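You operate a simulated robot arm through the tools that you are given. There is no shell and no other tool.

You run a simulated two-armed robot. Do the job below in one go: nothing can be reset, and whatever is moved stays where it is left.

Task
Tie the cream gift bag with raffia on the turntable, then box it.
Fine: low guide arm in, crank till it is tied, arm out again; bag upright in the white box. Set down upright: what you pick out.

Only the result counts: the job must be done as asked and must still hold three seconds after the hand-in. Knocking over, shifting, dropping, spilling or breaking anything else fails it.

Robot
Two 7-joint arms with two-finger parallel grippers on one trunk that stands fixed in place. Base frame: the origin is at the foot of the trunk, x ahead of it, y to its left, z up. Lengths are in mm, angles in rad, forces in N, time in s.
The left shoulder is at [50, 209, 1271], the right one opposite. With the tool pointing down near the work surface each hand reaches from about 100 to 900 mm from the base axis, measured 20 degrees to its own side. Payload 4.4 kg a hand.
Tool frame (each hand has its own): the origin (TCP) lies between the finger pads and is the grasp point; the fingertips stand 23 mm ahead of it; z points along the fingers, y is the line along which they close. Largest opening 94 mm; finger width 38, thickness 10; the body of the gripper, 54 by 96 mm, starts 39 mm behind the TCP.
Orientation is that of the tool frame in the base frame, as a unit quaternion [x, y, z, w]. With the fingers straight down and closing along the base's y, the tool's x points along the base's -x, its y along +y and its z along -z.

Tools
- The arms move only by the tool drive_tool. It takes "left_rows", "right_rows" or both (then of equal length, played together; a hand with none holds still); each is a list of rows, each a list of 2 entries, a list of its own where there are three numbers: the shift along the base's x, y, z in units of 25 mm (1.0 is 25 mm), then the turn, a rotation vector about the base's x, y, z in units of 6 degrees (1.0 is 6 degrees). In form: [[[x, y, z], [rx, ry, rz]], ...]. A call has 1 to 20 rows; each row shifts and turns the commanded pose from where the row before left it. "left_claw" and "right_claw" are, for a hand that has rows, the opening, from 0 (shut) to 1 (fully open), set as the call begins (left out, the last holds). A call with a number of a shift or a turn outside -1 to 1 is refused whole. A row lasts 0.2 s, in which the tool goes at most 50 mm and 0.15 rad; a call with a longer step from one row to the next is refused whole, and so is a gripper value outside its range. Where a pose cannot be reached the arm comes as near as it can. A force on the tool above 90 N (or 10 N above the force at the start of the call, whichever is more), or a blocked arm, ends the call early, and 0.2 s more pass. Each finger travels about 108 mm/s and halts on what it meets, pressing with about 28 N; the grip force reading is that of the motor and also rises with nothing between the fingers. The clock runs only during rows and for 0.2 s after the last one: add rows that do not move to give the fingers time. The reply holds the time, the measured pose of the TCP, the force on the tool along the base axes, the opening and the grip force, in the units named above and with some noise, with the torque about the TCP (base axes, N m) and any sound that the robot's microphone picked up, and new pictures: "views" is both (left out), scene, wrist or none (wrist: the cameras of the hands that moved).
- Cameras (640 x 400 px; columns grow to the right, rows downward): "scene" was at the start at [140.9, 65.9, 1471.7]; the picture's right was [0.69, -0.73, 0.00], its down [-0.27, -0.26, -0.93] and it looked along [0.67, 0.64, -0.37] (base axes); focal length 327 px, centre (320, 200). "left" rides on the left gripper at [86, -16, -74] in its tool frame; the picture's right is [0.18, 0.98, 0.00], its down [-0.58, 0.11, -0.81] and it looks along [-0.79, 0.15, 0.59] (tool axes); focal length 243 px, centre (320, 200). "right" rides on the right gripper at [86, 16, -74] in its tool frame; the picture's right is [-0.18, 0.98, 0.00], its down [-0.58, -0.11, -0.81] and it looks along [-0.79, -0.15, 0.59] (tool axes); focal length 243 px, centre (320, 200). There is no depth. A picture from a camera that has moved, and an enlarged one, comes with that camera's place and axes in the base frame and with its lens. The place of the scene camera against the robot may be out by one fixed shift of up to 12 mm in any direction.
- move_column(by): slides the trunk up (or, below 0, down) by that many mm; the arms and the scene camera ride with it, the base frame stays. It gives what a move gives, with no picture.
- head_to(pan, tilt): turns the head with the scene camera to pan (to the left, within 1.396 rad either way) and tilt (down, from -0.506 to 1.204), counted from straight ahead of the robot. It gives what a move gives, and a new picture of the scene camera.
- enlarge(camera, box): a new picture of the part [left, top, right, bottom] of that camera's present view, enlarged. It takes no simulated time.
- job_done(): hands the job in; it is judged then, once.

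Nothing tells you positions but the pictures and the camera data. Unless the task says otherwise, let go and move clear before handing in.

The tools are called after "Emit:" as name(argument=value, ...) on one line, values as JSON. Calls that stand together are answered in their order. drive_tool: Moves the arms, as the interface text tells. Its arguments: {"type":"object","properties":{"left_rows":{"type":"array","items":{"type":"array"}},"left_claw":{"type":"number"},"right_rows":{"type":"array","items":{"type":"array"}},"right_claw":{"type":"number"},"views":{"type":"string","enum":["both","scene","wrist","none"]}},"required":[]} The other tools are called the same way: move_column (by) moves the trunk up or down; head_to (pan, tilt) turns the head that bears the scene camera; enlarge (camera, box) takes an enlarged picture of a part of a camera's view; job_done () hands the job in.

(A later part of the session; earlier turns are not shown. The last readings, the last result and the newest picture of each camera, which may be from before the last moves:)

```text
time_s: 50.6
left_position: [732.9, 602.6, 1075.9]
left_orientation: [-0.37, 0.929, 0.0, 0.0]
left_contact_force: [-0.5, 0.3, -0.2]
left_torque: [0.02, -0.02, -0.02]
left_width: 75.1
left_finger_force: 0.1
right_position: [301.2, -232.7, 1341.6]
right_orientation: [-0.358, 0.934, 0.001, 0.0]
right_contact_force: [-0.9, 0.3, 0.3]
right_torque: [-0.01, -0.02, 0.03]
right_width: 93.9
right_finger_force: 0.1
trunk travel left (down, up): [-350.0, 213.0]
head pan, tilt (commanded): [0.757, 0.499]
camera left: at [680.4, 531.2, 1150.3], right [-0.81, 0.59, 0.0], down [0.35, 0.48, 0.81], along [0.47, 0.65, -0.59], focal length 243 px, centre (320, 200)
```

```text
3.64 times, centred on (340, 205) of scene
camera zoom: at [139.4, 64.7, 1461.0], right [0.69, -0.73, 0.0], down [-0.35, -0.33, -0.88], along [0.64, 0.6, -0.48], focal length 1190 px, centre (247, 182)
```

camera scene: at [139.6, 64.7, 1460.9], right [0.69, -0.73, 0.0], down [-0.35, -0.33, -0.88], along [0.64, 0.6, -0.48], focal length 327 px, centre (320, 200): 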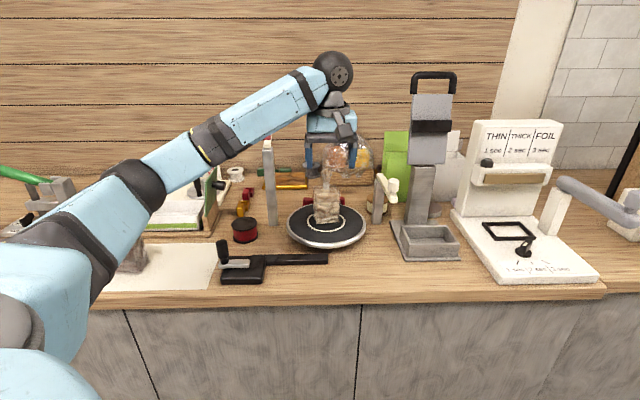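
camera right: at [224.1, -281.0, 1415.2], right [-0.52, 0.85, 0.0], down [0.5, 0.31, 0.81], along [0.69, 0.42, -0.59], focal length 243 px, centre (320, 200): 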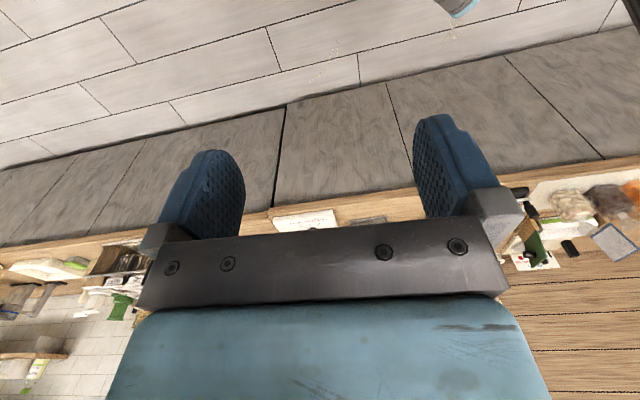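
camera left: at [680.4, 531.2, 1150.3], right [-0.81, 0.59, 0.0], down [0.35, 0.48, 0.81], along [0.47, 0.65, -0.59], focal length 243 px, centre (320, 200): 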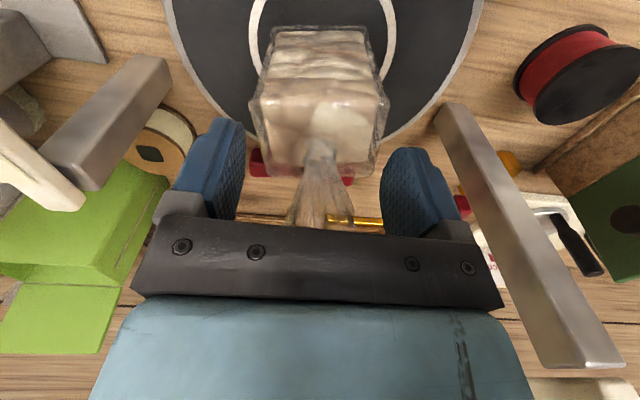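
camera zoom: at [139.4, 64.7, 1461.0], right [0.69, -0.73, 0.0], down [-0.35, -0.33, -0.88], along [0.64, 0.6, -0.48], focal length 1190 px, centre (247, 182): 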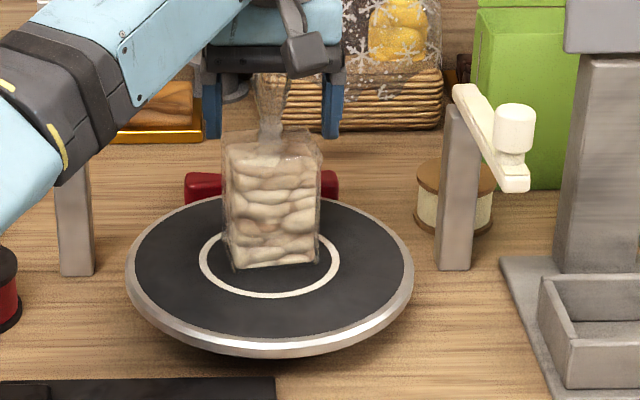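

Emit:
drive_tool(left_rows=[[[0, 0, 0], [0, 0, 0]], [[0, 0, 0], [0, 0, 0]], [[0, 0, 0], [0, 0, 0]], [[0, 0, 0], [0, 0, 0]], [[0, 0, 0.2], [0, 0, 0]], [[0, 0, 0.3], [0, 0, 0]], [[-0.14, -0.15, 0], [0, 0, 0]], [[-0.14, -0.15, 0], [0, 0, 0]], [[0, 0, 0], [0, 0, 0]]], left_claw=0.0, views="wrist")

Emit:
enlarge(camera="left", box=[180, 0, 460, 240])

Emit:
enlarge(camera="scene", box=[270, 150, 410, 260])

```text
time_s: 52.6
left_position: [726.2, 595.8, 1087.0]
left_orientation: [-0.369, 0.929, 0.0, 0.001]
left_contact_force: [0.5, -0.5, -1.7]
left_torque: [-0.02, 0.0, -0.02]
left_width: 19.3
left_finger_force: 28.0
right_position: [301.6, -231.9, 1340.8]
right_orientation: [-0.359, 0.933, 0.0, 0.0]
right_contact_force: [-0.6, 0.7, -0.5]
right_torque: [-0.04, 0.01, 0.01]
right_width: 93.9
right_finger_force: 0.0
trunk travel left (down, up): [-350.0, 213.0]
head pan, tilt (commanded): [0.757, 0.499]
camera left: at [673.8, 524.5, 1162.2], right [-0.81, 0.59, 0.0], down [0.35, 0.48, 0.81], along [0.47, 0.65, -0.59], focal length 243 px, centre (320, 200)
```

left: 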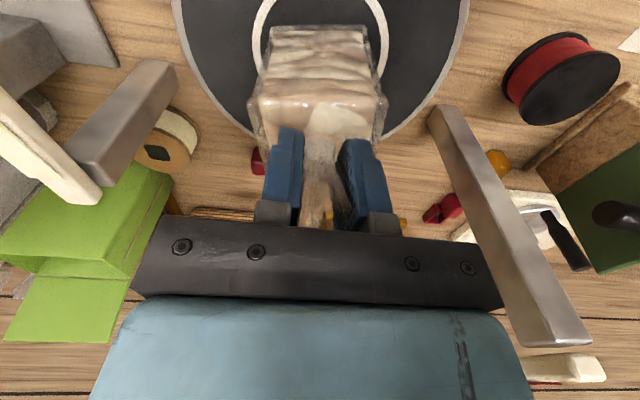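

```text
1.67 times, centred on (320, 120) of left
camera zoom: at [673.8, 524.5, 1162.2], right [-0.81, 0.59, 0.0], down [0.35, 0.48, 0.81], along [0.47, 0.65, -0.59], focal length 404 px, centre (320, 333)
```

zoom: 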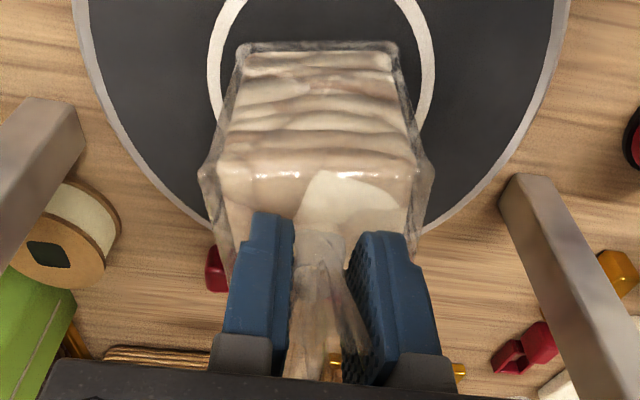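

```text
3.64 times, centred on (340, 205) of scene
camera zoom: at [139.8, 64.9, 1460.9], right [0.69, -0.73, 0.0], down [-0.35, -0.33, -0.88], along [0.64, 0.6, -0.48], focal length 1190 px, centre (247, 182)
```

zoom: 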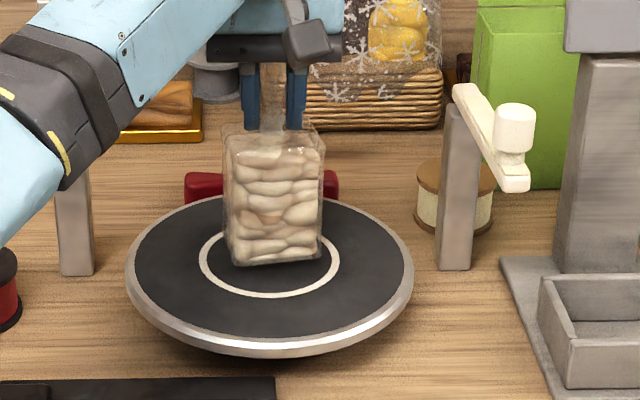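

Emit:
drive_tool(left_rows=[[[0, 0, -0.2], [0, 0, 0]], [[0, 0, -0.16], [0, 0, 0]], [[0, 0, -0.06], [0, 0, 0]], [[0, 0, -0.04], [0, 0, 0]], [[0, 0, 0], [0, 0, 0]]], views="wrist")

Emit:
enlarge(camera="scene", box=[270, 150, 410, 260])

```text
time_s: 53.8
left_position: [725.4, 596.1, 1075.1]
left_orientation: [-0.37, 0.929, 0.0, 0.0]
left_contact_force: [0.4, -0.2, -2.4]
left_torque: [-0.01, 0.04, 0.01]
left_width: 19.4
left_finger_force: 27.8
right_position: [300.8, -231.9, 1341.2]
right_orientation: [-0.358, 0.934, 0.0, 0.0]
right_contact_force: [0.7, 0.5, -0.2]
right_torque: [-0.03, -0.03, -0.02]
right_width: 94.1
right_finger_force: 0.0
trunk travel left (down, up): [-350.0, 213.0]
head pan, tilt (commanded): [0.757, 0.499]
camera left: at [673.8, 524.1, 1150.7], right [-0.81, 0.59, 0.0], down [0.35, 0.48, 0.81], along [0.47, 0.65, -0.59], focal length 243 px, centre (320, 200)
```

left: 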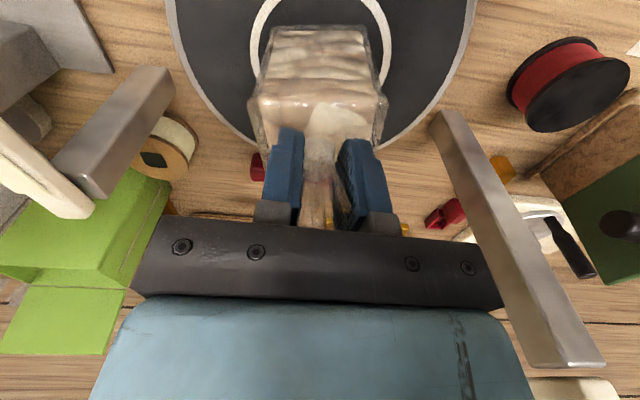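

```text
3.64 times, centred on (340, 205) of scene
camera zoom: at [139.7, 64.9, 1460.9], right [0.69, -0.73, 0.0], down [-0.35, -0.33, -0.88], along [0.64, 0.6, -0.48], focal length 1190 px, centre (247, 182)
```

zoom: 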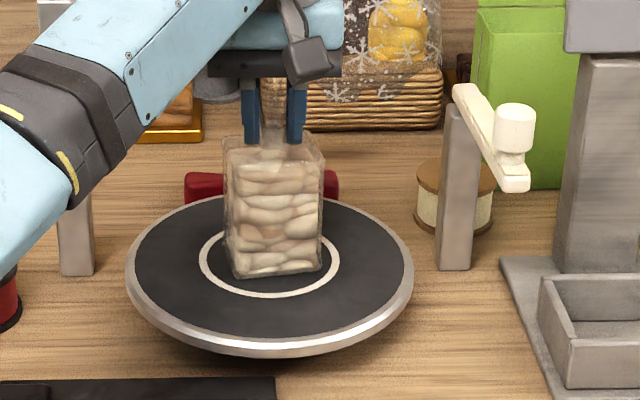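

Emit:
drive_tool(left_rows=[[[0, 0, -0.05], [0, 0, 0]], [[0, 0, -0.05], [0, 0, 0]], [[0, 0, 0], [0, 0, 0]]], views="none")

```text
time_s: 54.6
left_position: [724.1, 595.8, 1075.2]
left_orientation: [-0.37, 0.929, -0.001, 0.001]
left_contact_force: [3.2, 1.5, 7.2]
left_torque: [0.17, -0.16, -0.01]
left_width: 19.4
left_finger_force: 28.4
right_position: [299.0, -232.3, 1340.9]
right_orientation: [-0.358, 0.934, 0.001, -0.001]
right_contact_force: [-0.2, 0.4, -0.4]
right_torque: [-0.02, 0.01, -0.02]
right_width: 93.8
right_finger_force: 0.1
trunk travel left (down, up): [-350.0, 213.0]
head pan, tilt (commanded): [0.757, 0.499]
```

It's in contact now. I'll release and rise for another check.

Emit:
drive_tool(left_rows=[[[0, 0, 0.04], [0, 0, 0]], [[0, 0, 0], [0, 0, 0]]], views="none")

Emit:
drive_tool(left_rows=[[[0, 0, 0], [0, 0, 0]], [[0, 0, 0], [0, 0, 0]], [[0, 0, 0.3], [0, 0, 0]], [[0, 0, 0.8], [0, 0, 0]], [[0, 0, 1], [0, 0, 0]], [[0, 0, 1], [0, 0, 0]], [[0, 0, 1], [0, 0, 0]], [[-0.4, -0.4, 0.8], [0, 0, 0]], [[-1, -1, 0.5], [0, 0, 0]], [[-1, -1, 0], [0, 0, 0]], [[-1, -1, 0], [0, 0, 0]], [[-1, -1, 0], [0, 0, 0]], [[-0.5, -0.5, 0], [0, 0, 0]], [[0, 0, 0], [0, 0, 0]]], left_claw=0.8, views="both")

Emit:
enlarge(camera="left", box=[200, 40, 440, 220])

Emit:
enlarge(camera="scene", box=[270, 160, 410, 260])

```text
time_s: 55.2
left_position: [724.4, 595.5, 1076.0]
left_orientation: [-0.37, 0.929, 0.0, 0.0]
left_contact_force: [4.2, 0.5, 5.8]
left_torque: [0.38, -0.4, 0.01]
left_width: 19.5
left_finger_force: 28.6
right_position: [300.2, -233.0, 1341.8]
right_orientation: [-0.358, 0.934, -0.001, 0.0]
right_contact_force: [0.7, 0.3, 0.4]
right_torque: [0.0, 0.03, -0.01]
right_width: 94.0
right_finger_force: 0.1
trunk travel left (down, up): [-350.0, 213.0]
head pan, tilt (commanded): [0.757, 0.499]
```

```text
time_s: 58.2
left_position: [604.6, 473.6, 1209.5]
left_orientation: [-0.371, 0.929, -0.001, 0.0]
left_contact_force: [0.2, 0.0, 0.3]
left_torque: [0.03, 0.0, 0.03]
left_width: 75.3
left_finger_force: 0.0
right_position: [300.7, -233.4, 1339.7]
right_orientation: [-0.358, 0.934, 0.0, 0.0]
right_contact_force: [0.1, 0.7, 0.4]
right_torque: [-0.02, 0.01, 0.02]
right_width: 94.2
right_finger_force: 0.1
trunk travel left (down, up): [-350.0, 213.0]
head pan, tilt (commanded): [0.757, 0.499]
camera scene: at [139.6, 64.7, 1460.9], right [0.69, -0.73, 0.0], down [-0.35, -0.33, -0.88], along [0.64, 0.6, -0.48], focal length 327 px, centre (320, 200)
camera left: at [553.0, 401.8, 1284.1], right [-0.81, 0.59, 0.0], down [0.35, 0.48, 0.81], along [0.47, 0.65, -0.59], focal length 243 px, centre (320, 200)
```

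scene: 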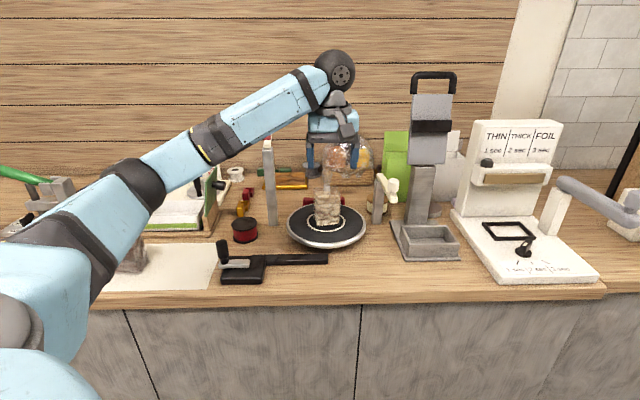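
left: 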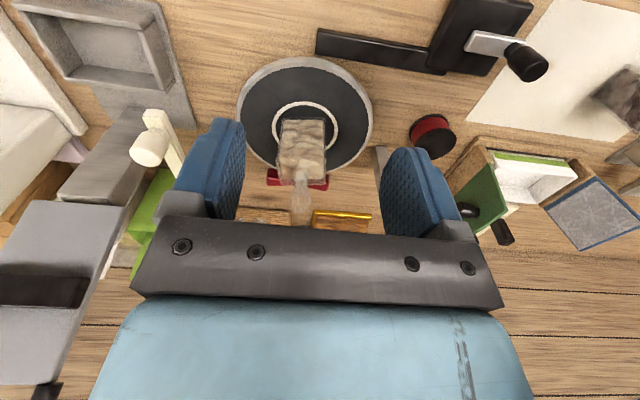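

```text
2.22 times, centred on (320, 130) of left
camera zoom: at [553.0, 401.8, 1284.1], right [-0.81, 0.59, 0.0], down [0.35, 0.48, 0.81], along [0.47, 0.65, -0.59], focal length 539 px, centre (320, 356)
```

zoom: 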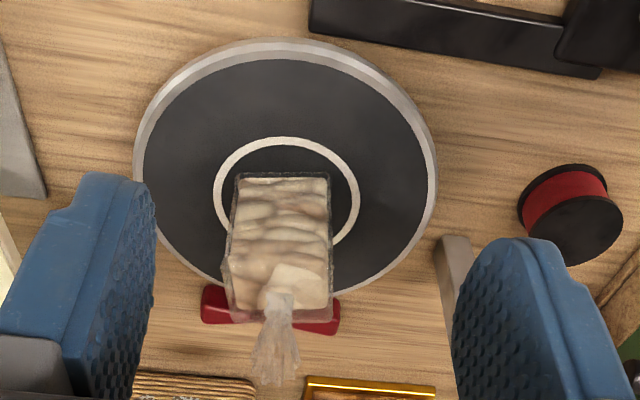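

```text
4.00 times, centred on (340, 210) of scene
camera zoom: at [139.6, 64.7, 1460.9], right [0.69, -0.73, 0.0], down [-0.35, -0.33, -0.88], along [0.64, 0.6, -0.48], focal length 1309 px, centre (240, 160)
```

zoom: 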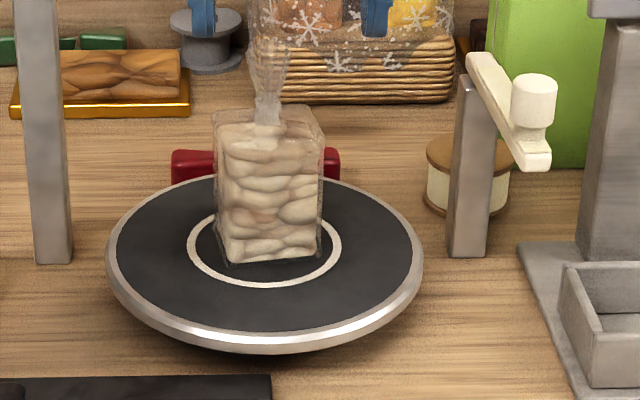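

The bag is now well centred. Next is the low guide arm, so I'll look at it closely.

Emit:
enlarge(camera="left", box=[60, 70, 260, 230])

Emit:
enlarge(camera="scene", box=[350, 150, 430, 240])

```text
2.50 times, centred on (160, 150) of left
camera zoom: at [553.0, 401.8, 1284.1], right [-0.81, 0.59, 0.0], down [0.35, 0.48, 0.81], along [0.47, 0.65, -0.59], focal length 606 px, centre (720, 325)
```

zoom: 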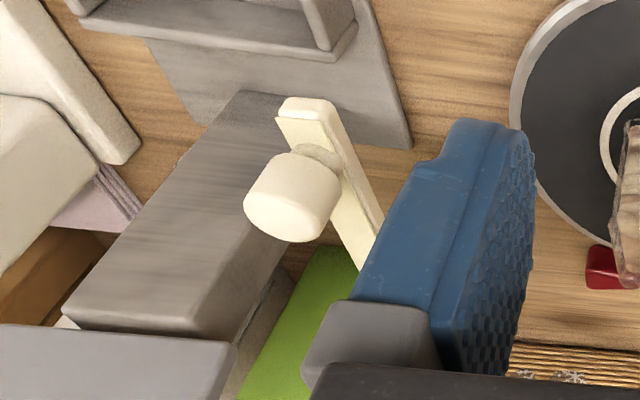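

```text
4.44 times, centred on (390, 195) of scene
camera zoom: at [139.6, 64.7, 1460.9], right [0.69, -0.73, 0.0], down [-0.35, -0.33, -0.88], along [0.64, 0.6, -0.48], focal length 1454 px, centre (9, 222)
```

zoom: 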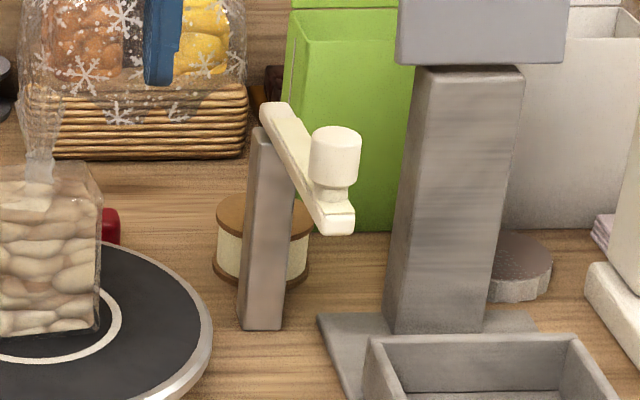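

The low arm carries a cream knob near its tip at about (800,437,1091), and the arm pivots about (874,521). I'll move the gripper above the knob with the fingers set across the arm.

Emit:
drive_tool(left_rows=[[[0.5, -0.1, 0], [0, 0, 0.4]], [[1, -0.2, 0], [0, 0, 0.47]], [[1, -0.2, 0], [0, 0, 0]], [[1, -0.2, 0], [0, 0, 0]], [[1, -0.2, 0], [0, 0, 0]], [[1, -0.2, 0], [0, 0, 0]], [[1, -0.2, 0], [0, 0, 0]], [[0.8, -0.2, 0], [0, 0, 0]], [[0.5, -0.16, 0], [0, 0, 0]], [[0, 0, 0], [0, 0, 0]]], left_claw=0.7, views="both")

Emit:
enlarge(camera="left", box=[180, 0, 460, 220])

```text
time_s: 60.4
left_position: [797.6, 431.8, 1211.8]
left_orientation: [-0.412, 0.911, 0.0, 0.0]
left_contact_force: [-0.5, -1.2, -0.2]
left_torque: [-0.05, 0.02, -0.02]
left_width: 65.7
left_finger_force: 0.1
right_position: [300.5, -231.9, 1341.4]
right_orientation: [-0.359, 0.933, -0.001, 0.001]
right_contact_force: [-0.1, 0.7, 0.3]
right_torque: [0.02, 0.01, -0.05]
right_width: 93.7
right_finger_force: 0.1
trunk travel left (down, up): [-350.0, 213.0]
head pan, tilt (commanded): [0.757, 0.499]
camera scene: at [139.3, 65.1, 1461.0], right [0.69, -0.73, 0.0], down [-0.35, -0.33, -0.88], along [0.64, 0.6, -0.48], focal length 327 px, centre (320, 200)
camera left: at [753.5, 355.2, 1285.9], right [-0.86, 0.51, 0.0], down [0.3, 0.51, 0.81], along [0.41, 0.69, -0.59], focal length 243 px, centre (320, 200)
```

scene: 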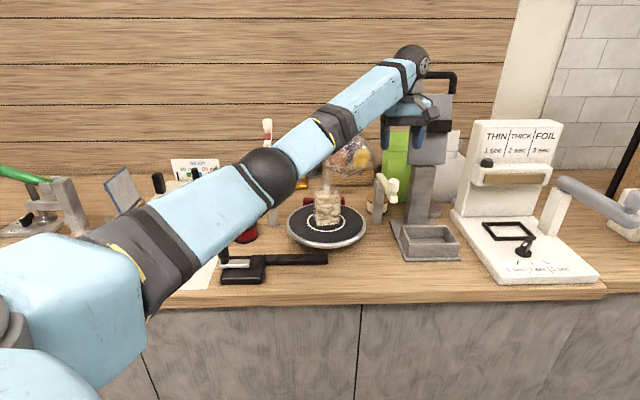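
left: 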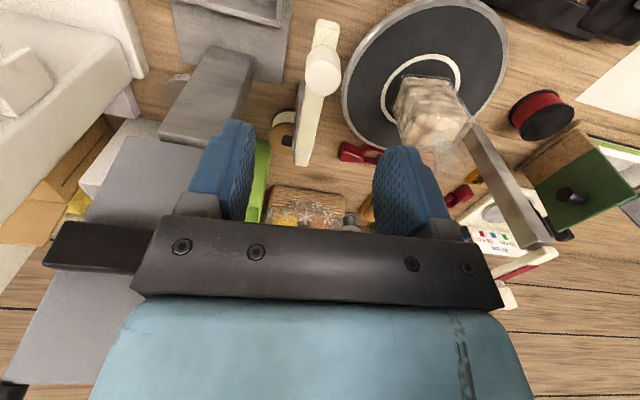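

```text
1.82 times, centred on (320, 110) of left
camera zoom: at [753.5, 355.2, 1285.9], right [-0.86, 0.51, 0.0], down [0.3, 0.51, 0.81], along [0.41, 0.69, -0.59], focal length 441 px, centre (320, 364)
```

zoom: 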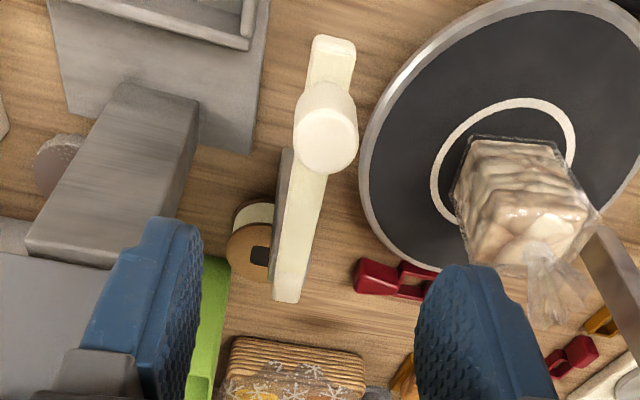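

The knob is just a few mm off. I'll line up and descend around it.

Emit:
drive_tool(left_rows=[[[0.06, 0.19, -0.5], [0, 0, 0]], [[0, 0, -1], [0, 0, 0]], [[0, 0, -1], [0, 0, 0]], [[0, 0, -1], [0, 0, 0]], [[0, 0, -0.7], [0, 0, 0]], [[0, 0, -0.4], [0, 0, 0]], [[0, 0, 0], [0, 0, 0]]], views="wrist")

Emit:
enlarge(camera="left", box=[180, 0, 460, 240])

Emit:
enlarge(camera="scene", box=[340, 130, 460, 240])

```text
time_s: 62.0
left_position: [799.4, 436.8, 1094.8]
left_orientation: [-0.412, 0.911, 0.0, 0.0]
left_contact_force: [0.1, 0.6, -0.2]
left_torque: [-0.01, -0.02, 0.0]
left_width: 65.6
left_finger_force: 0.0
right_position: [300.6, -233.2, 1340.8]
right_orientation: [-0.358, 0.934, 0.0, 0.0]
right_contact_force: [0.2, 0.2, 1.1]
right_torque: [0.03, -0.01, 0.02]
right_width: 94.0
right_finger_force: 0.1
trunk travel left (down, up): [-350.0, 213.0]
head pan, tilt (commanded): [0.757, 0.499]
camera left: at [754.7, 361.1, 1169.6], right [-0.86, 0.51, 0.0], down [0.3, 0.51, 0.81], along [0.41, 0.69, -0.59], focal length 243 px, centre (320, 200)
```

left: 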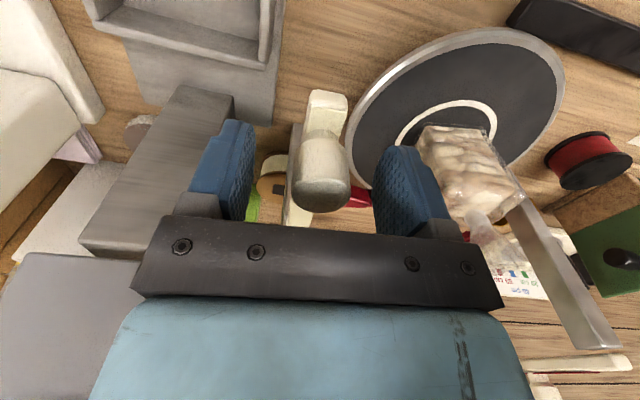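

```text
1.67 times, centred on (320, 120) of left
camera zoom: at [754.7, 361.1, 1169.6], right [-0.86, 0.51, 0.0], down [0.3, 0.51, 0.81], along [0.41, 0.69, -0.59], focal length 404 px, centre (320, 333)
```

zoom: 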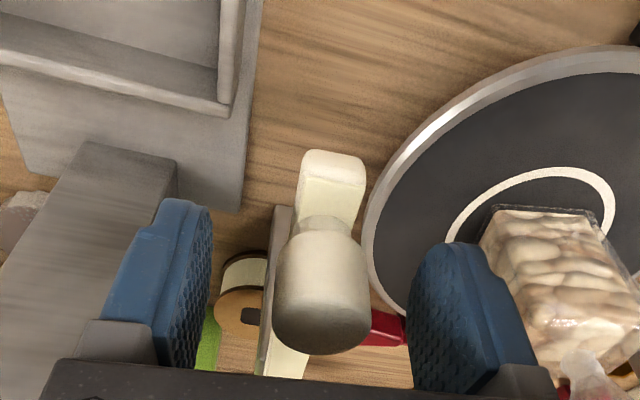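

```text
3.64 times, centred on (400, 185) of scene
camera zoom: at [139.5, 64.6, 1461.0], right [0.69, -0.73, 0.0], down [-0.35, -0.33, -0.88], along [0.64, 0.6, -0.48], focal length 1190 px, centre (29, 254)
```

zoom: 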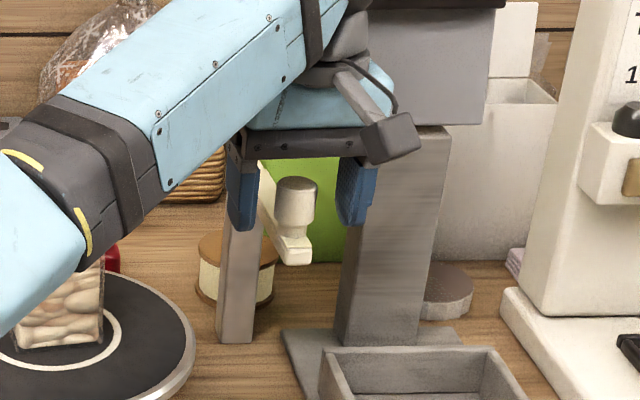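

The knob is between the fingers. I'll close on it and swing the arm along its arc, in stages.

Emit:
drive_tool(left_rows=[[[0, 0, 0], [0, 0, 0]], [[0, 0, 0], [0, 0, 0]], [[0, 0, 0], [0, 0, 0]]], left_claw=0.0, views="none")

Emit:
drive_tool(left_rows=[[[-0.347, 0.352, 0], [0, 0, -1]], [[-0.308, 0.386, 0], [0, 0, -1]], [[-0.266, 0.416, 0], [0, 0, -1]], [[-0.221, 0.442, 0], [0, 0, -1]], [[0, 0, 0], [0, 0, 0]]], views="both")

Emit:
enlarge(camera="left", box=[180, 0, 460, 240])

```text
time_s: 62.8
left_position: [799.1, 437.2, 1095.3]
left_orientation: [-0.412, 0.911, 0.001, 0.001]
left_contact_force: [-6.0, 1.3, -2.7]
left_torque: [-0.37, -0.38, 0.1]
left_width: 27.3
left_finger_force: 44.7
right_position: [299.7, -231.1, 1341.5]
right_orientation: [-0.358, 0.934, 0.0, 0.001]
right_contact_force: [-0.9, -0.2, 0.3]
right_torque: [0.01, 0.02, -0.01]
right_width: 94.1
right_finger_force: 0.1
trunk travel left (down, up): [-350.0, 213.0]
head pan, tilt (commanded): [0.757, 0.499]
```

```text
time_s: 64.0
left_position: [770.6, 476.9, 1095.2]
left_orientation: [-0.212, 0.977, 0.0, -0.001]
left_contact_force: [-5.7, -0.6, -9.9]
left_torque: [-0.18, -0.41, 0.32]
left_width: 27.2
left_finger_force: 44.2
right_position: [301.3, -231.8, 1340.6]
right_orientation: [-0.358, 0.934, 0.0, 0.0]
right_contact_force: [-0.2, -0.2, -0.1]
right_torque: [-0.05, 0.03, 0.01]
right_width: 94.2
right_finger_force: 0.1
trunk travel left (down, up): [-350.0, 213.0]
head pan, tilt (commanded): [0.757, 0.499]
camera scene: at [140.1, 65.5, 1460.7], right [0.69, -0.73, 0.0], down [-0.35, -0.33, -0.88], along [0.64, 0.6, -0.48], focal length 327 px, centre (320, 200)
camera left: at [698.5, 425.2, 1169.8], right [-0.58, 0.82, 0.0], down [0.49, 0.34, 0.81], along [0.66, 0.46, -0.59], focal length 243 px, centre (320, 200)
```

scene: 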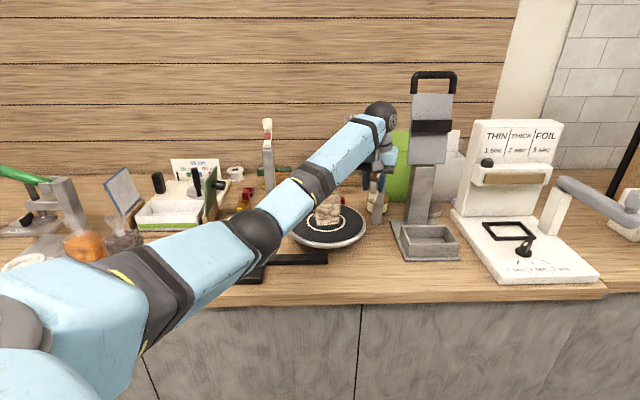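
left: 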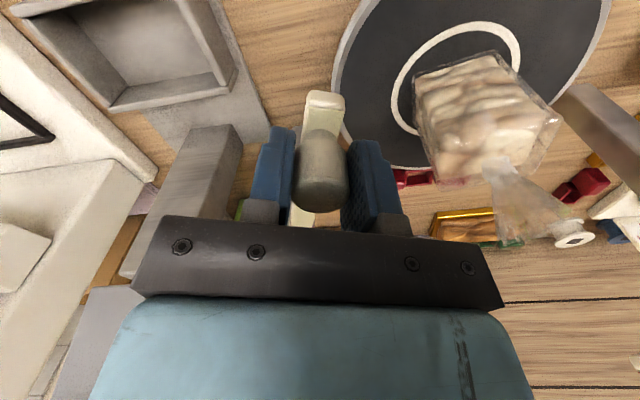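

```text
1.67 times, centred on (320, 120) of left
camera zoom: at [698.5, 425.2, 1169.8], right [-0.58, 0.82, 0.0], down [0.49, 0.34, 0.81], along [0.66, 0.46, -0.59], focal length 404 px, centre (320, 333)
```

zoom: 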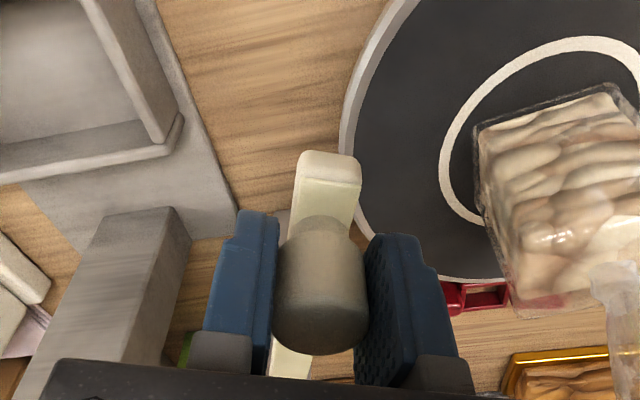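

The arm is following with low force. I'll continue the arc.

Emit:
drive_tool(left_rows=[[[-0.174, 0.462, 0], [0, 0, -1]], [[-0.125, 0.478, 0], [0, 0, -1]], [[-0.074, 0.488, 0], [0, 0, -1]], [[-0.023, 0.494, 0], [0, 0, -1]], [[0, 0, 0], [0, 0, 0]]], views="both")

Emit:
enlarge(camera="left", box=[180, 0, 500, 240])

Emit:
enlarge(camera="scene", box=[280, 110, 440, 260])

```text
time_s: 65.2
left_position: [758.6, 525.1, 1093.9]
left_orientation: [-0.005, 1.0, 0.0, -0.002]
left_contact_force: [-27.1, -2.5, -15.9]
left_torque: [0.67, 0.63, -0.08]
left_width: 27.3
left_finger_force: 44.8
right_position: [297.9, -231.6, 1342.0]
right_orientation: [-0.358, 0.934, -0.001, 0.0]
right_contact_force: [-0.2, -0.5, 1.0]
right_torque: [-0.01, 0.0, 0.02]
right_width: 93.7
right_finger_force: 0.0
trunk travel left (down, up): [-350.0, 213.0]
head pan, tilt (commanded): [0.757, 0.499]
camera scene: at [137.8, 65.8, 1461.0], right [0.69, -0.73, 0.0], down [-0.35, -0.33, -0.88], along [0.64, 0.6, -0.48], focal length 327 px, centre (320, 200)
camera left: at [672.3, 507.9, 1169.9], right [-0.19, 0.98, 0.0], down [0.58, 0.11, 0.81], along [0.79, 0.16, -0.59], focal length 243 px, centre (320, 200)
```

scene: 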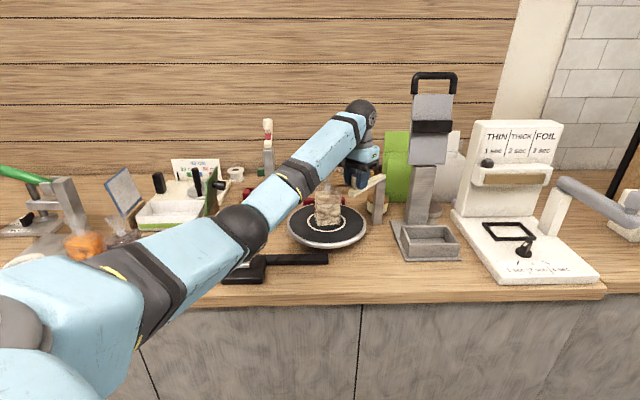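
left: 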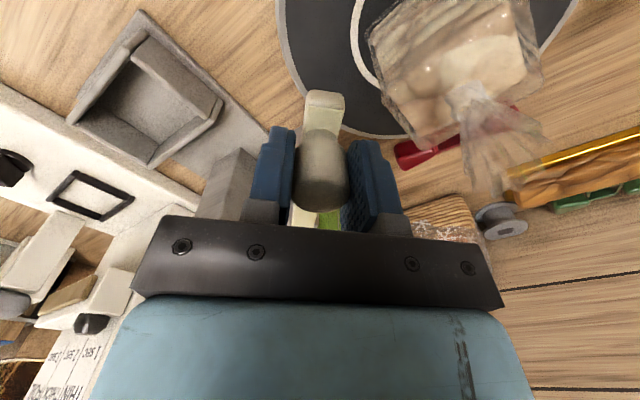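

```text
1.67 times, centred on (340, 120) of left
camera zoom: at [672.3, 507.9, 1169.9], right [-0.19, 0.98, 0.0], down [0.58, 0.11, 0.81], along [0.79, 0.16, -0.59], focal length 404 px, centre (287, 333)
```

zoom: 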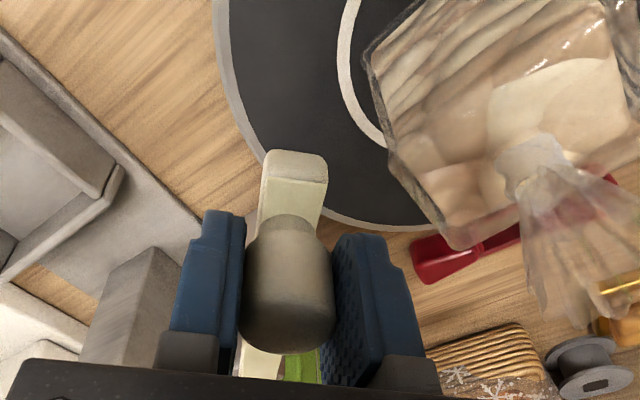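

```text
2.67 times, centred on (360, 185) of scene
camera zoom: at [137.8, 65.8, 1461.0], right [0.69, -0.73, 0.0], down [-0.35, -0.33, -0.88], along [0.64, 0.6, -0.48], focal length 873 px, centre (213, 240)
```

zoom: 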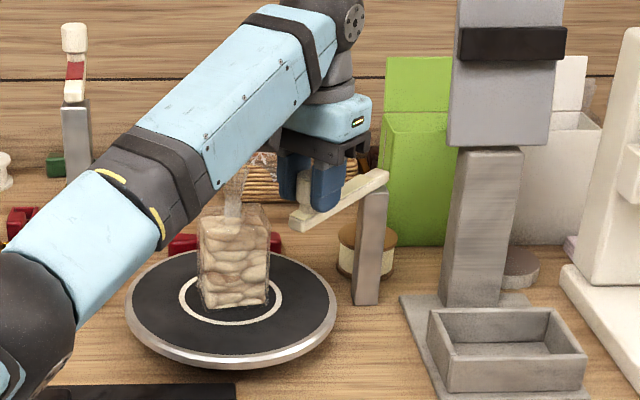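

The radial force is rising a bit, so the true arc radius is slightly larger. I'll correct for that and continue with two more steps.

Emit:
drive_tool(left_rows=[[[-0.04, 0.54, 0], [0, 0, -1]], [[0.07, 0.504, 0], [0, 0, -1]], [[0, 0, 0], [0, 0, 0]]], views="both")

Emit:
enlarge(camera="left", box=[180, 0, 500, 240])

Emit:
enlarge(camera="scene", box=[280, 110, 440, 260])

```text
time_s: 66.0
left_position: [759.7, 552.5, 1095.8]
left_orientation: [0.1, 0.995, 0.0, 0.002]
left_contact_force: [-20.1, 4.2, -15.0]
left_torque: [0.68, -0.07, 0.01]
left_width: 27.4
left_finger_force: 44.9
right_position: [298.6, -231.7, 1342.5]
right_orientation: [-0.358, 0.934, -0.001, 0.001]
right_contact_force: [-0.2, 0.8, 0.1]
right_torque: [0.0, 0.02, -0.01]
right_width: 94.2
right_finger_force: 0.0
trunk travel left (down, up): [-350.0, 213.0]
head pan, tilt (commanded): [0.757, 0.499]
camera scene: at [138.6, 66.7, 1460.9], right [0.69, -0.73, 0.0], down [-0.35, -0.33, -0.88], along [0.64, 0.6, -0.48], focal length 327 px, centre (320, 200)
camera left: at [672.4, 553.0, 1169.8], right [0.01, 1.0, 0.0], down [0.59, -0.01, 0.81], along [0.81, -0.01, -0.59], focal length 243 px, centre (320, 200)
```

scene: 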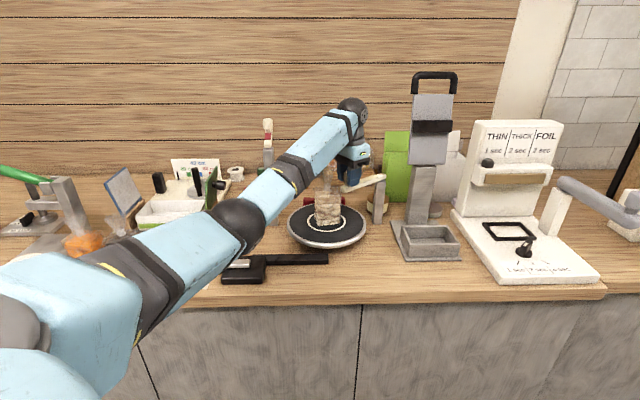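
left: 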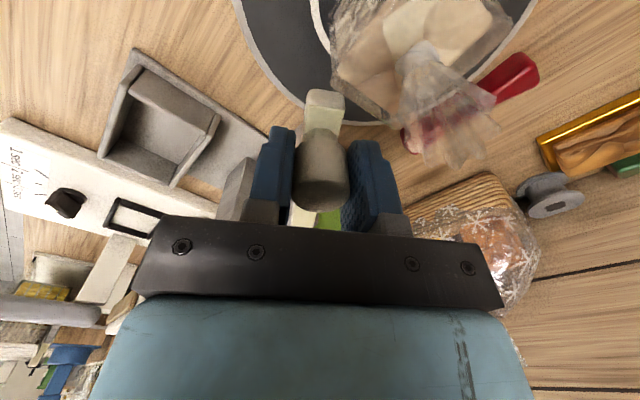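

```text
1.67 times, centred on (340, 120) of left
camera zoom: at [672.4, 553.0, 1169.8], right [0.01, 1.0, 0.0], down [0.59, -0.01, 0.81], along [0.81, -0.01, -0.59], focal length 404 px, centre (287, 333)
```

zoom: 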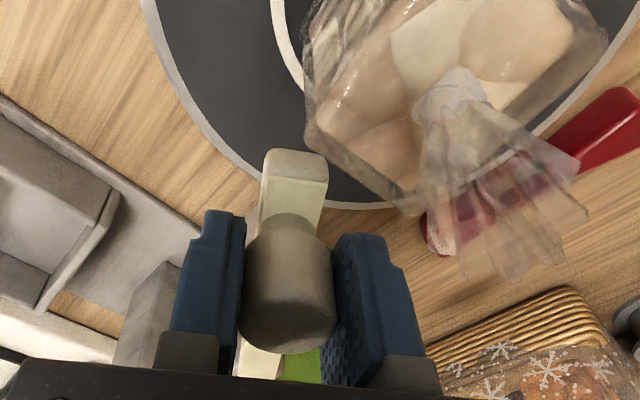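

```text
2.67 times, centred on (360, 185) of scene
camera zoom: at [138.6, 66.7, 1460.9], right [0.69, -0.73, 0.0], down [-0.35, -0.33, -0.88], along [0.64, 0.6, -0.48], focal length 873 px, centre (213, 240)
```

zoom: 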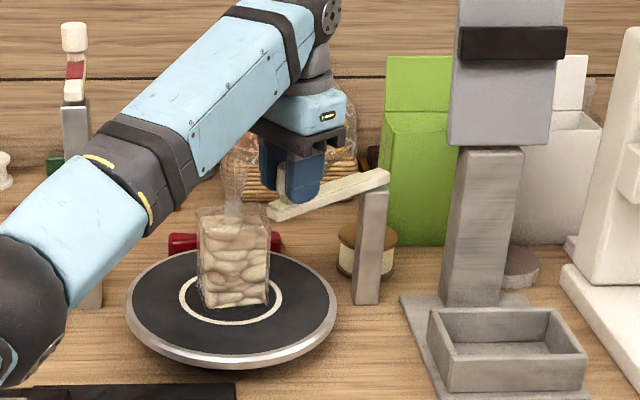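

Emit:
drive_tool(left_rows=[[[0.04, 0.48, 0], [0, 0, -1]], [[0.17, 0.468, 0], [0, 0, -1]], [[0, 0, 0], [0, 0, 0]]], views="both")

Emit:
enlarge(camera="left", box=[180, 0, 500, 240])

Emit:
enlarge(camera="scene", box=[280, 110, 440, 260])

```text
time_s: 66.8
left_position: [766.4, 574.5, 1096.2]
left_orientation: [0.204, 0.979, 0.0, 0.002]
left_contact_force: [-2.5, 3.7, -5.3]
left_torque: [0.24, -0.79, 0.24]
left_width: 27.4
left_finger_force: 44.6
right_position: [300.8, -230.6, 1340.9]
right_orientation: [-0.358, 0.934, 0.0, 0.0]
right_contact_force: [0.6, -0.1, -0.7]
right_torque: [0.01, 0.02, -0.06]
right_width: 93.9
right_finger_force: 0.0
trunk travel left (down, up): [-350.0, 213.0]
head pan, tilt (commanded): [0.757, 0.499]
camera scene: at [139.6, 65.7, 1461.0], right [0.69, -0.73, 0.0], down [-0.35, -0.33, -0.88], along [0.64, 0.6, -0.48], focal length 327 px, centre (320, 200)
camera left: at [680.8, 593.4, 1169.7], right [0.22, 0.97, 0.0], down [0.57, -0.13, 0.81], along [0.79, -0.18, -0.59], focal length 243 px, centre (320, 200)
```

scene: 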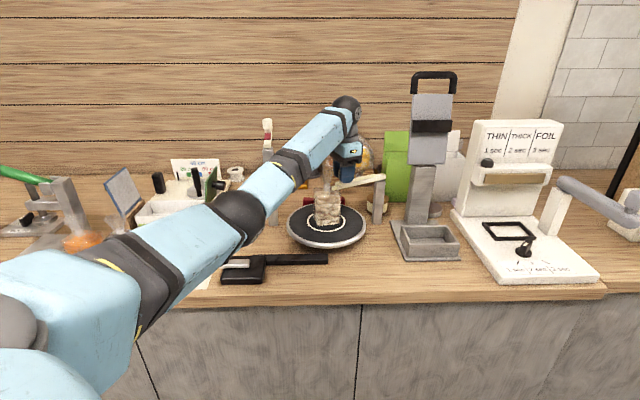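
left: 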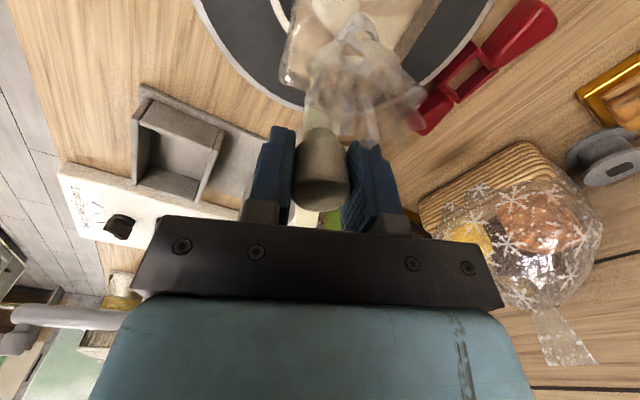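

```text
1.67 times, centred on (340, 120) of left
camera zoom: at [680.8, 593.4, 1169.7], right [0.22, 0.97, 0.0], down [0.57, -0.13, 0.81], along [0.79, -0.18, -0.59], focal length 404 px, centre (287, 333)
```

zoom: 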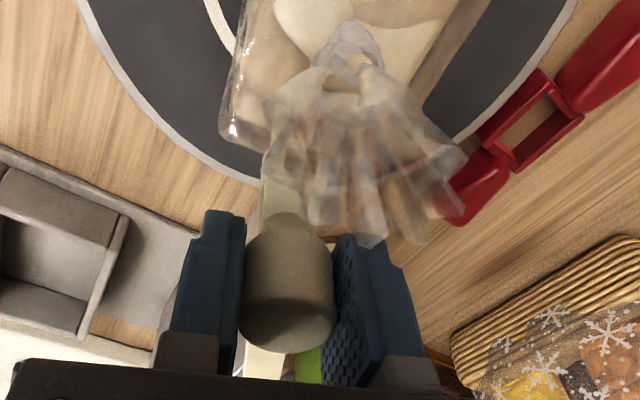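

```text
2.67 times, centred on (360, 185) of scene
camera zoom: at [139.6, 65.7, 1461.0], right [0.69, -0.73, 0.0], down [-0.35, -0.33, -0.88], along [0.64, 0.6, -0.48], focal length 873 px, centre (213, 240)
```

zoom: 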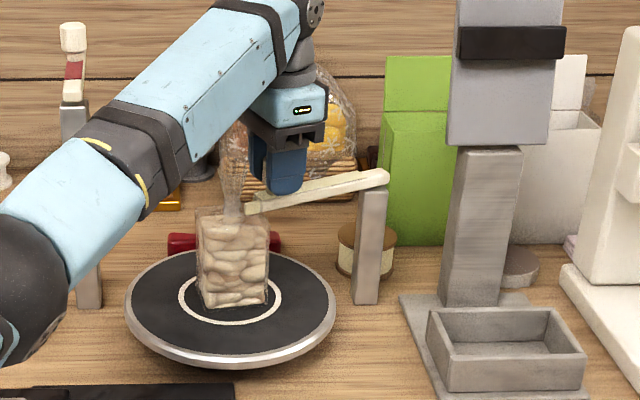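

The arm tip is now close to the neck. I'll nudge it a few degrees more to see whether it reaches a stop.

Emit:
drive_tool(left_rows=[[[0.14, 0.22, 0], [0, 0, -0.45]], [[0, 0, 0], [0, 0, 0]], [[0, 0, 0], [0, 0, 0]]], views="both")

Emit:
enlarge(camera="left", box=[240, 0, 440, 150])

Emit:
enlarge(camera="scene", box=[290, 140, 410, 260])

```text
time_s: 67.6
left_position: [769.5, 581.0, 1095.5]
left_orientation: [0.226, 0.974, 0.0, 0.0]
left_contact_force: [-13.5, 2.7, -7.1]
left_torque: [0.38, -0.54, -0.42]
left_width: 27.2
left_finger_force: 45.0
right_position: [300.4, -231.8, 1341.8]
right_orientation: [-0.358, 0.934, -0.001, 0.0]
right_contact_force: [0.9, 0.1, 0.0]
right_torque: [-0.02, -0.02, -0.01]
right_width: 94.2
right_finger_force: 0.0
trunk travel left (down, up): [-350.0, 213.0]
head pan, tilt (commanded): [0.757, 0.499]
camera scene: at [138.5, 65.6, 1461.0], right [0.69, -0.73, 0.0], down [-0.35, -0.33, -0.88], along [0.64, 0.6, -0.48], focal length 327 px, centre (320, 200)
camera left: at [684.5, 603.3, 1169.9], right [0.27, 0.96, 0.0], down [0.57, -0.16, 0.81], along [0.78, -0.22, -0.59], focal length 243 px, centre (320, 200)
```

scene: 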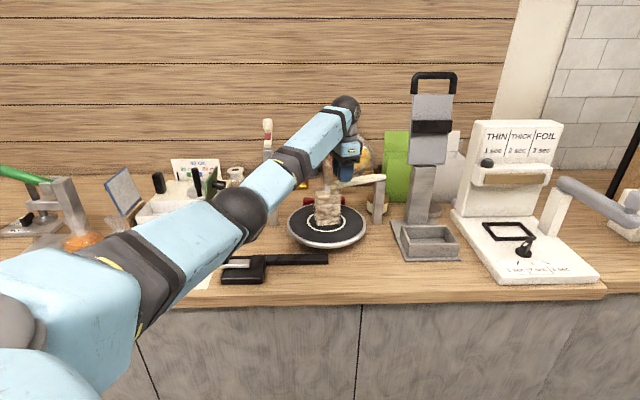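
left: 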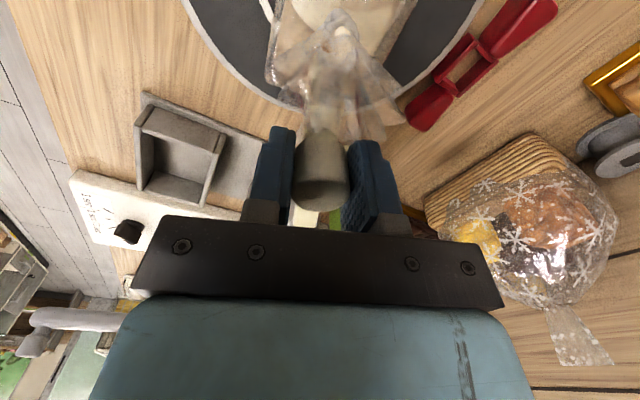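

```text
2.67 times, centred on (340, 75) of left
camera zoom: at [684.5, 603.3, 1169.9], right [0.27, 0.96, 0.0], down [0.57, -0.16, 0.81], along [0.78, -0.22, -0.59], focal length 647 px, centre (267, 533)
```

zoom: 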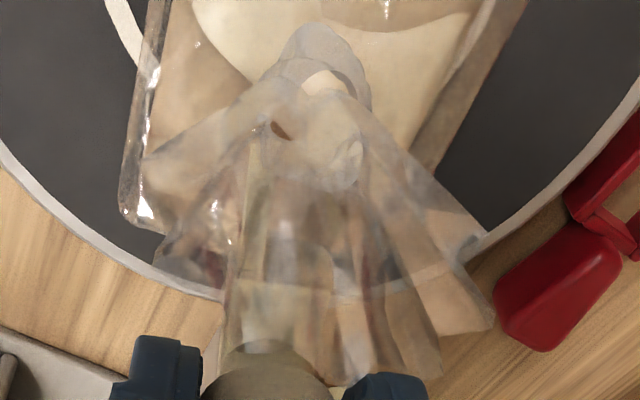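

```text
3.33 times, centred on (350, 200) of scene
camera zoom: at [138.5, 65.6, 1461.0], right [0.69, -0.73, 0.0], down [-0.35, -0.33, -0.88], along [0.64, 0.6, -0.48], focal length 1091 px, centre (220, 200)
```

zoom: 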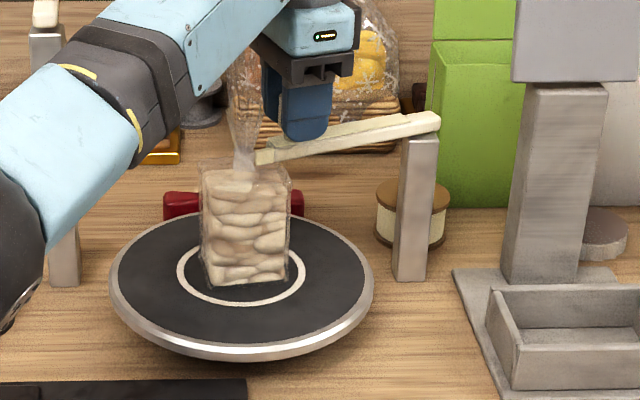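

The arm now points straight at the neck with its tip right beside it, so I take it as in. I'll release the knob and rise.

Emit:
drive_tool(left_rows=[[[0, 0, 0], [0, 0, 0]], [[0, 0, 0], [0, 0, 0]], [[0, 0, 0.4], [0, 0, 0]], [[0, 0, 0.8], [0, 0, 0]], [[0, 0, 1], [0, 0, 0]], [[0, 0, 1], [0, 0, 0]], [[0, 0, 1], [0, 0, 0]], [[0, 0, 0.8], [0, 0, 0]], [[0, 0, 0], [0, 0, 0]]], left_claw=0.5, views="both")

Emit:
enlarge(camera="scene", box=[290, 140, 410, 260])

Emit:
enlarge(camera="left", box=[200, 0, 480, 220])

```text
time_s: 69.6
left_position: [770.8, 579.1, 1219.0]
left_orientation: [0.226, 0.974, -0.001, -0.001]
left_contact_force: [-1.1, 0.1, -0.2]
left_torque: [0.0, -0.01, -0.01]
left_width: 47.0
left_finger_force: 0.1
right_position: [301.7, -233.0, 1341.0]
right_orientation: [-0.358, 0.934, -0.001, 0.0]
right_contact_force: [0.2, -0.6, 0.8]
right_torque: [-0.02, 0.0, 0.03]
right_width: 94.0
right_finger_force: 0.0
trunk travel left (down, up): [-350.0, 213.0]
head pan, tilt (commanded): [0.757, 0.499]
camera scene: at [139.9, 65.0, 1460.9], right [0.69, -0.73, 0.0], down [-0.35, -0.33, -0.88], along [0.64, 0.6, -0.48], focal length 327 px, centre (320, 200)
camera left: at [685.7, 603.0, 1293.3], right [0.27, 0.96, 0.0], down [0.57, -0.16, 0.81], along [0.78, -0.22, -0.59], focal length 243 px, centre (320, 200)
```

scene: 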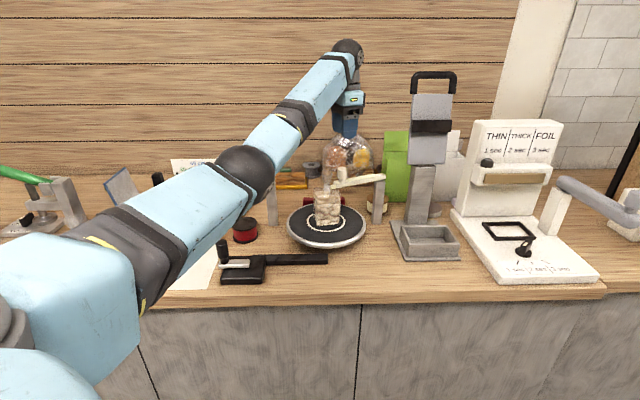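
left: 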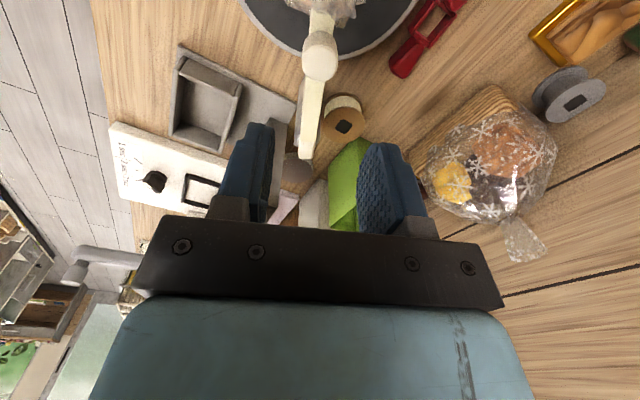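

```text
3.33 times, centred on (350, 200) of scene
camera zoom: at [139.9, 65.0, 1460.9], right [0.69, -0.73, 0.0], down [-0.35, -0.33, -0.88], along [0.64, 0.6, -0.48], focal length 1091 px, centre (220, 200)
```

zoom: 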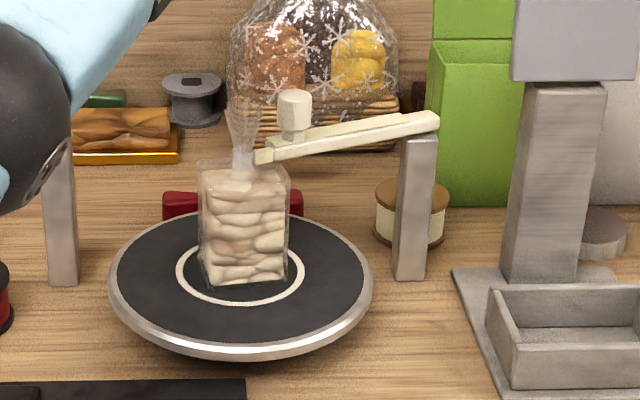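

```text
1.82 times, centred on (340, 110) of left
camera zoom: at [685.7, 603.0, 1293.3], right [0.27, 0.96, 0.0], down [0.57, -0.16, 0.81], along [0.78, -0.22, -0.59], focal length 441 px, centre (284, 364)
```

zoom: 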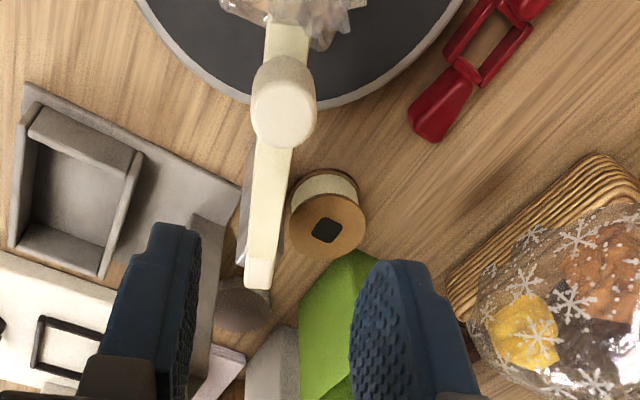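

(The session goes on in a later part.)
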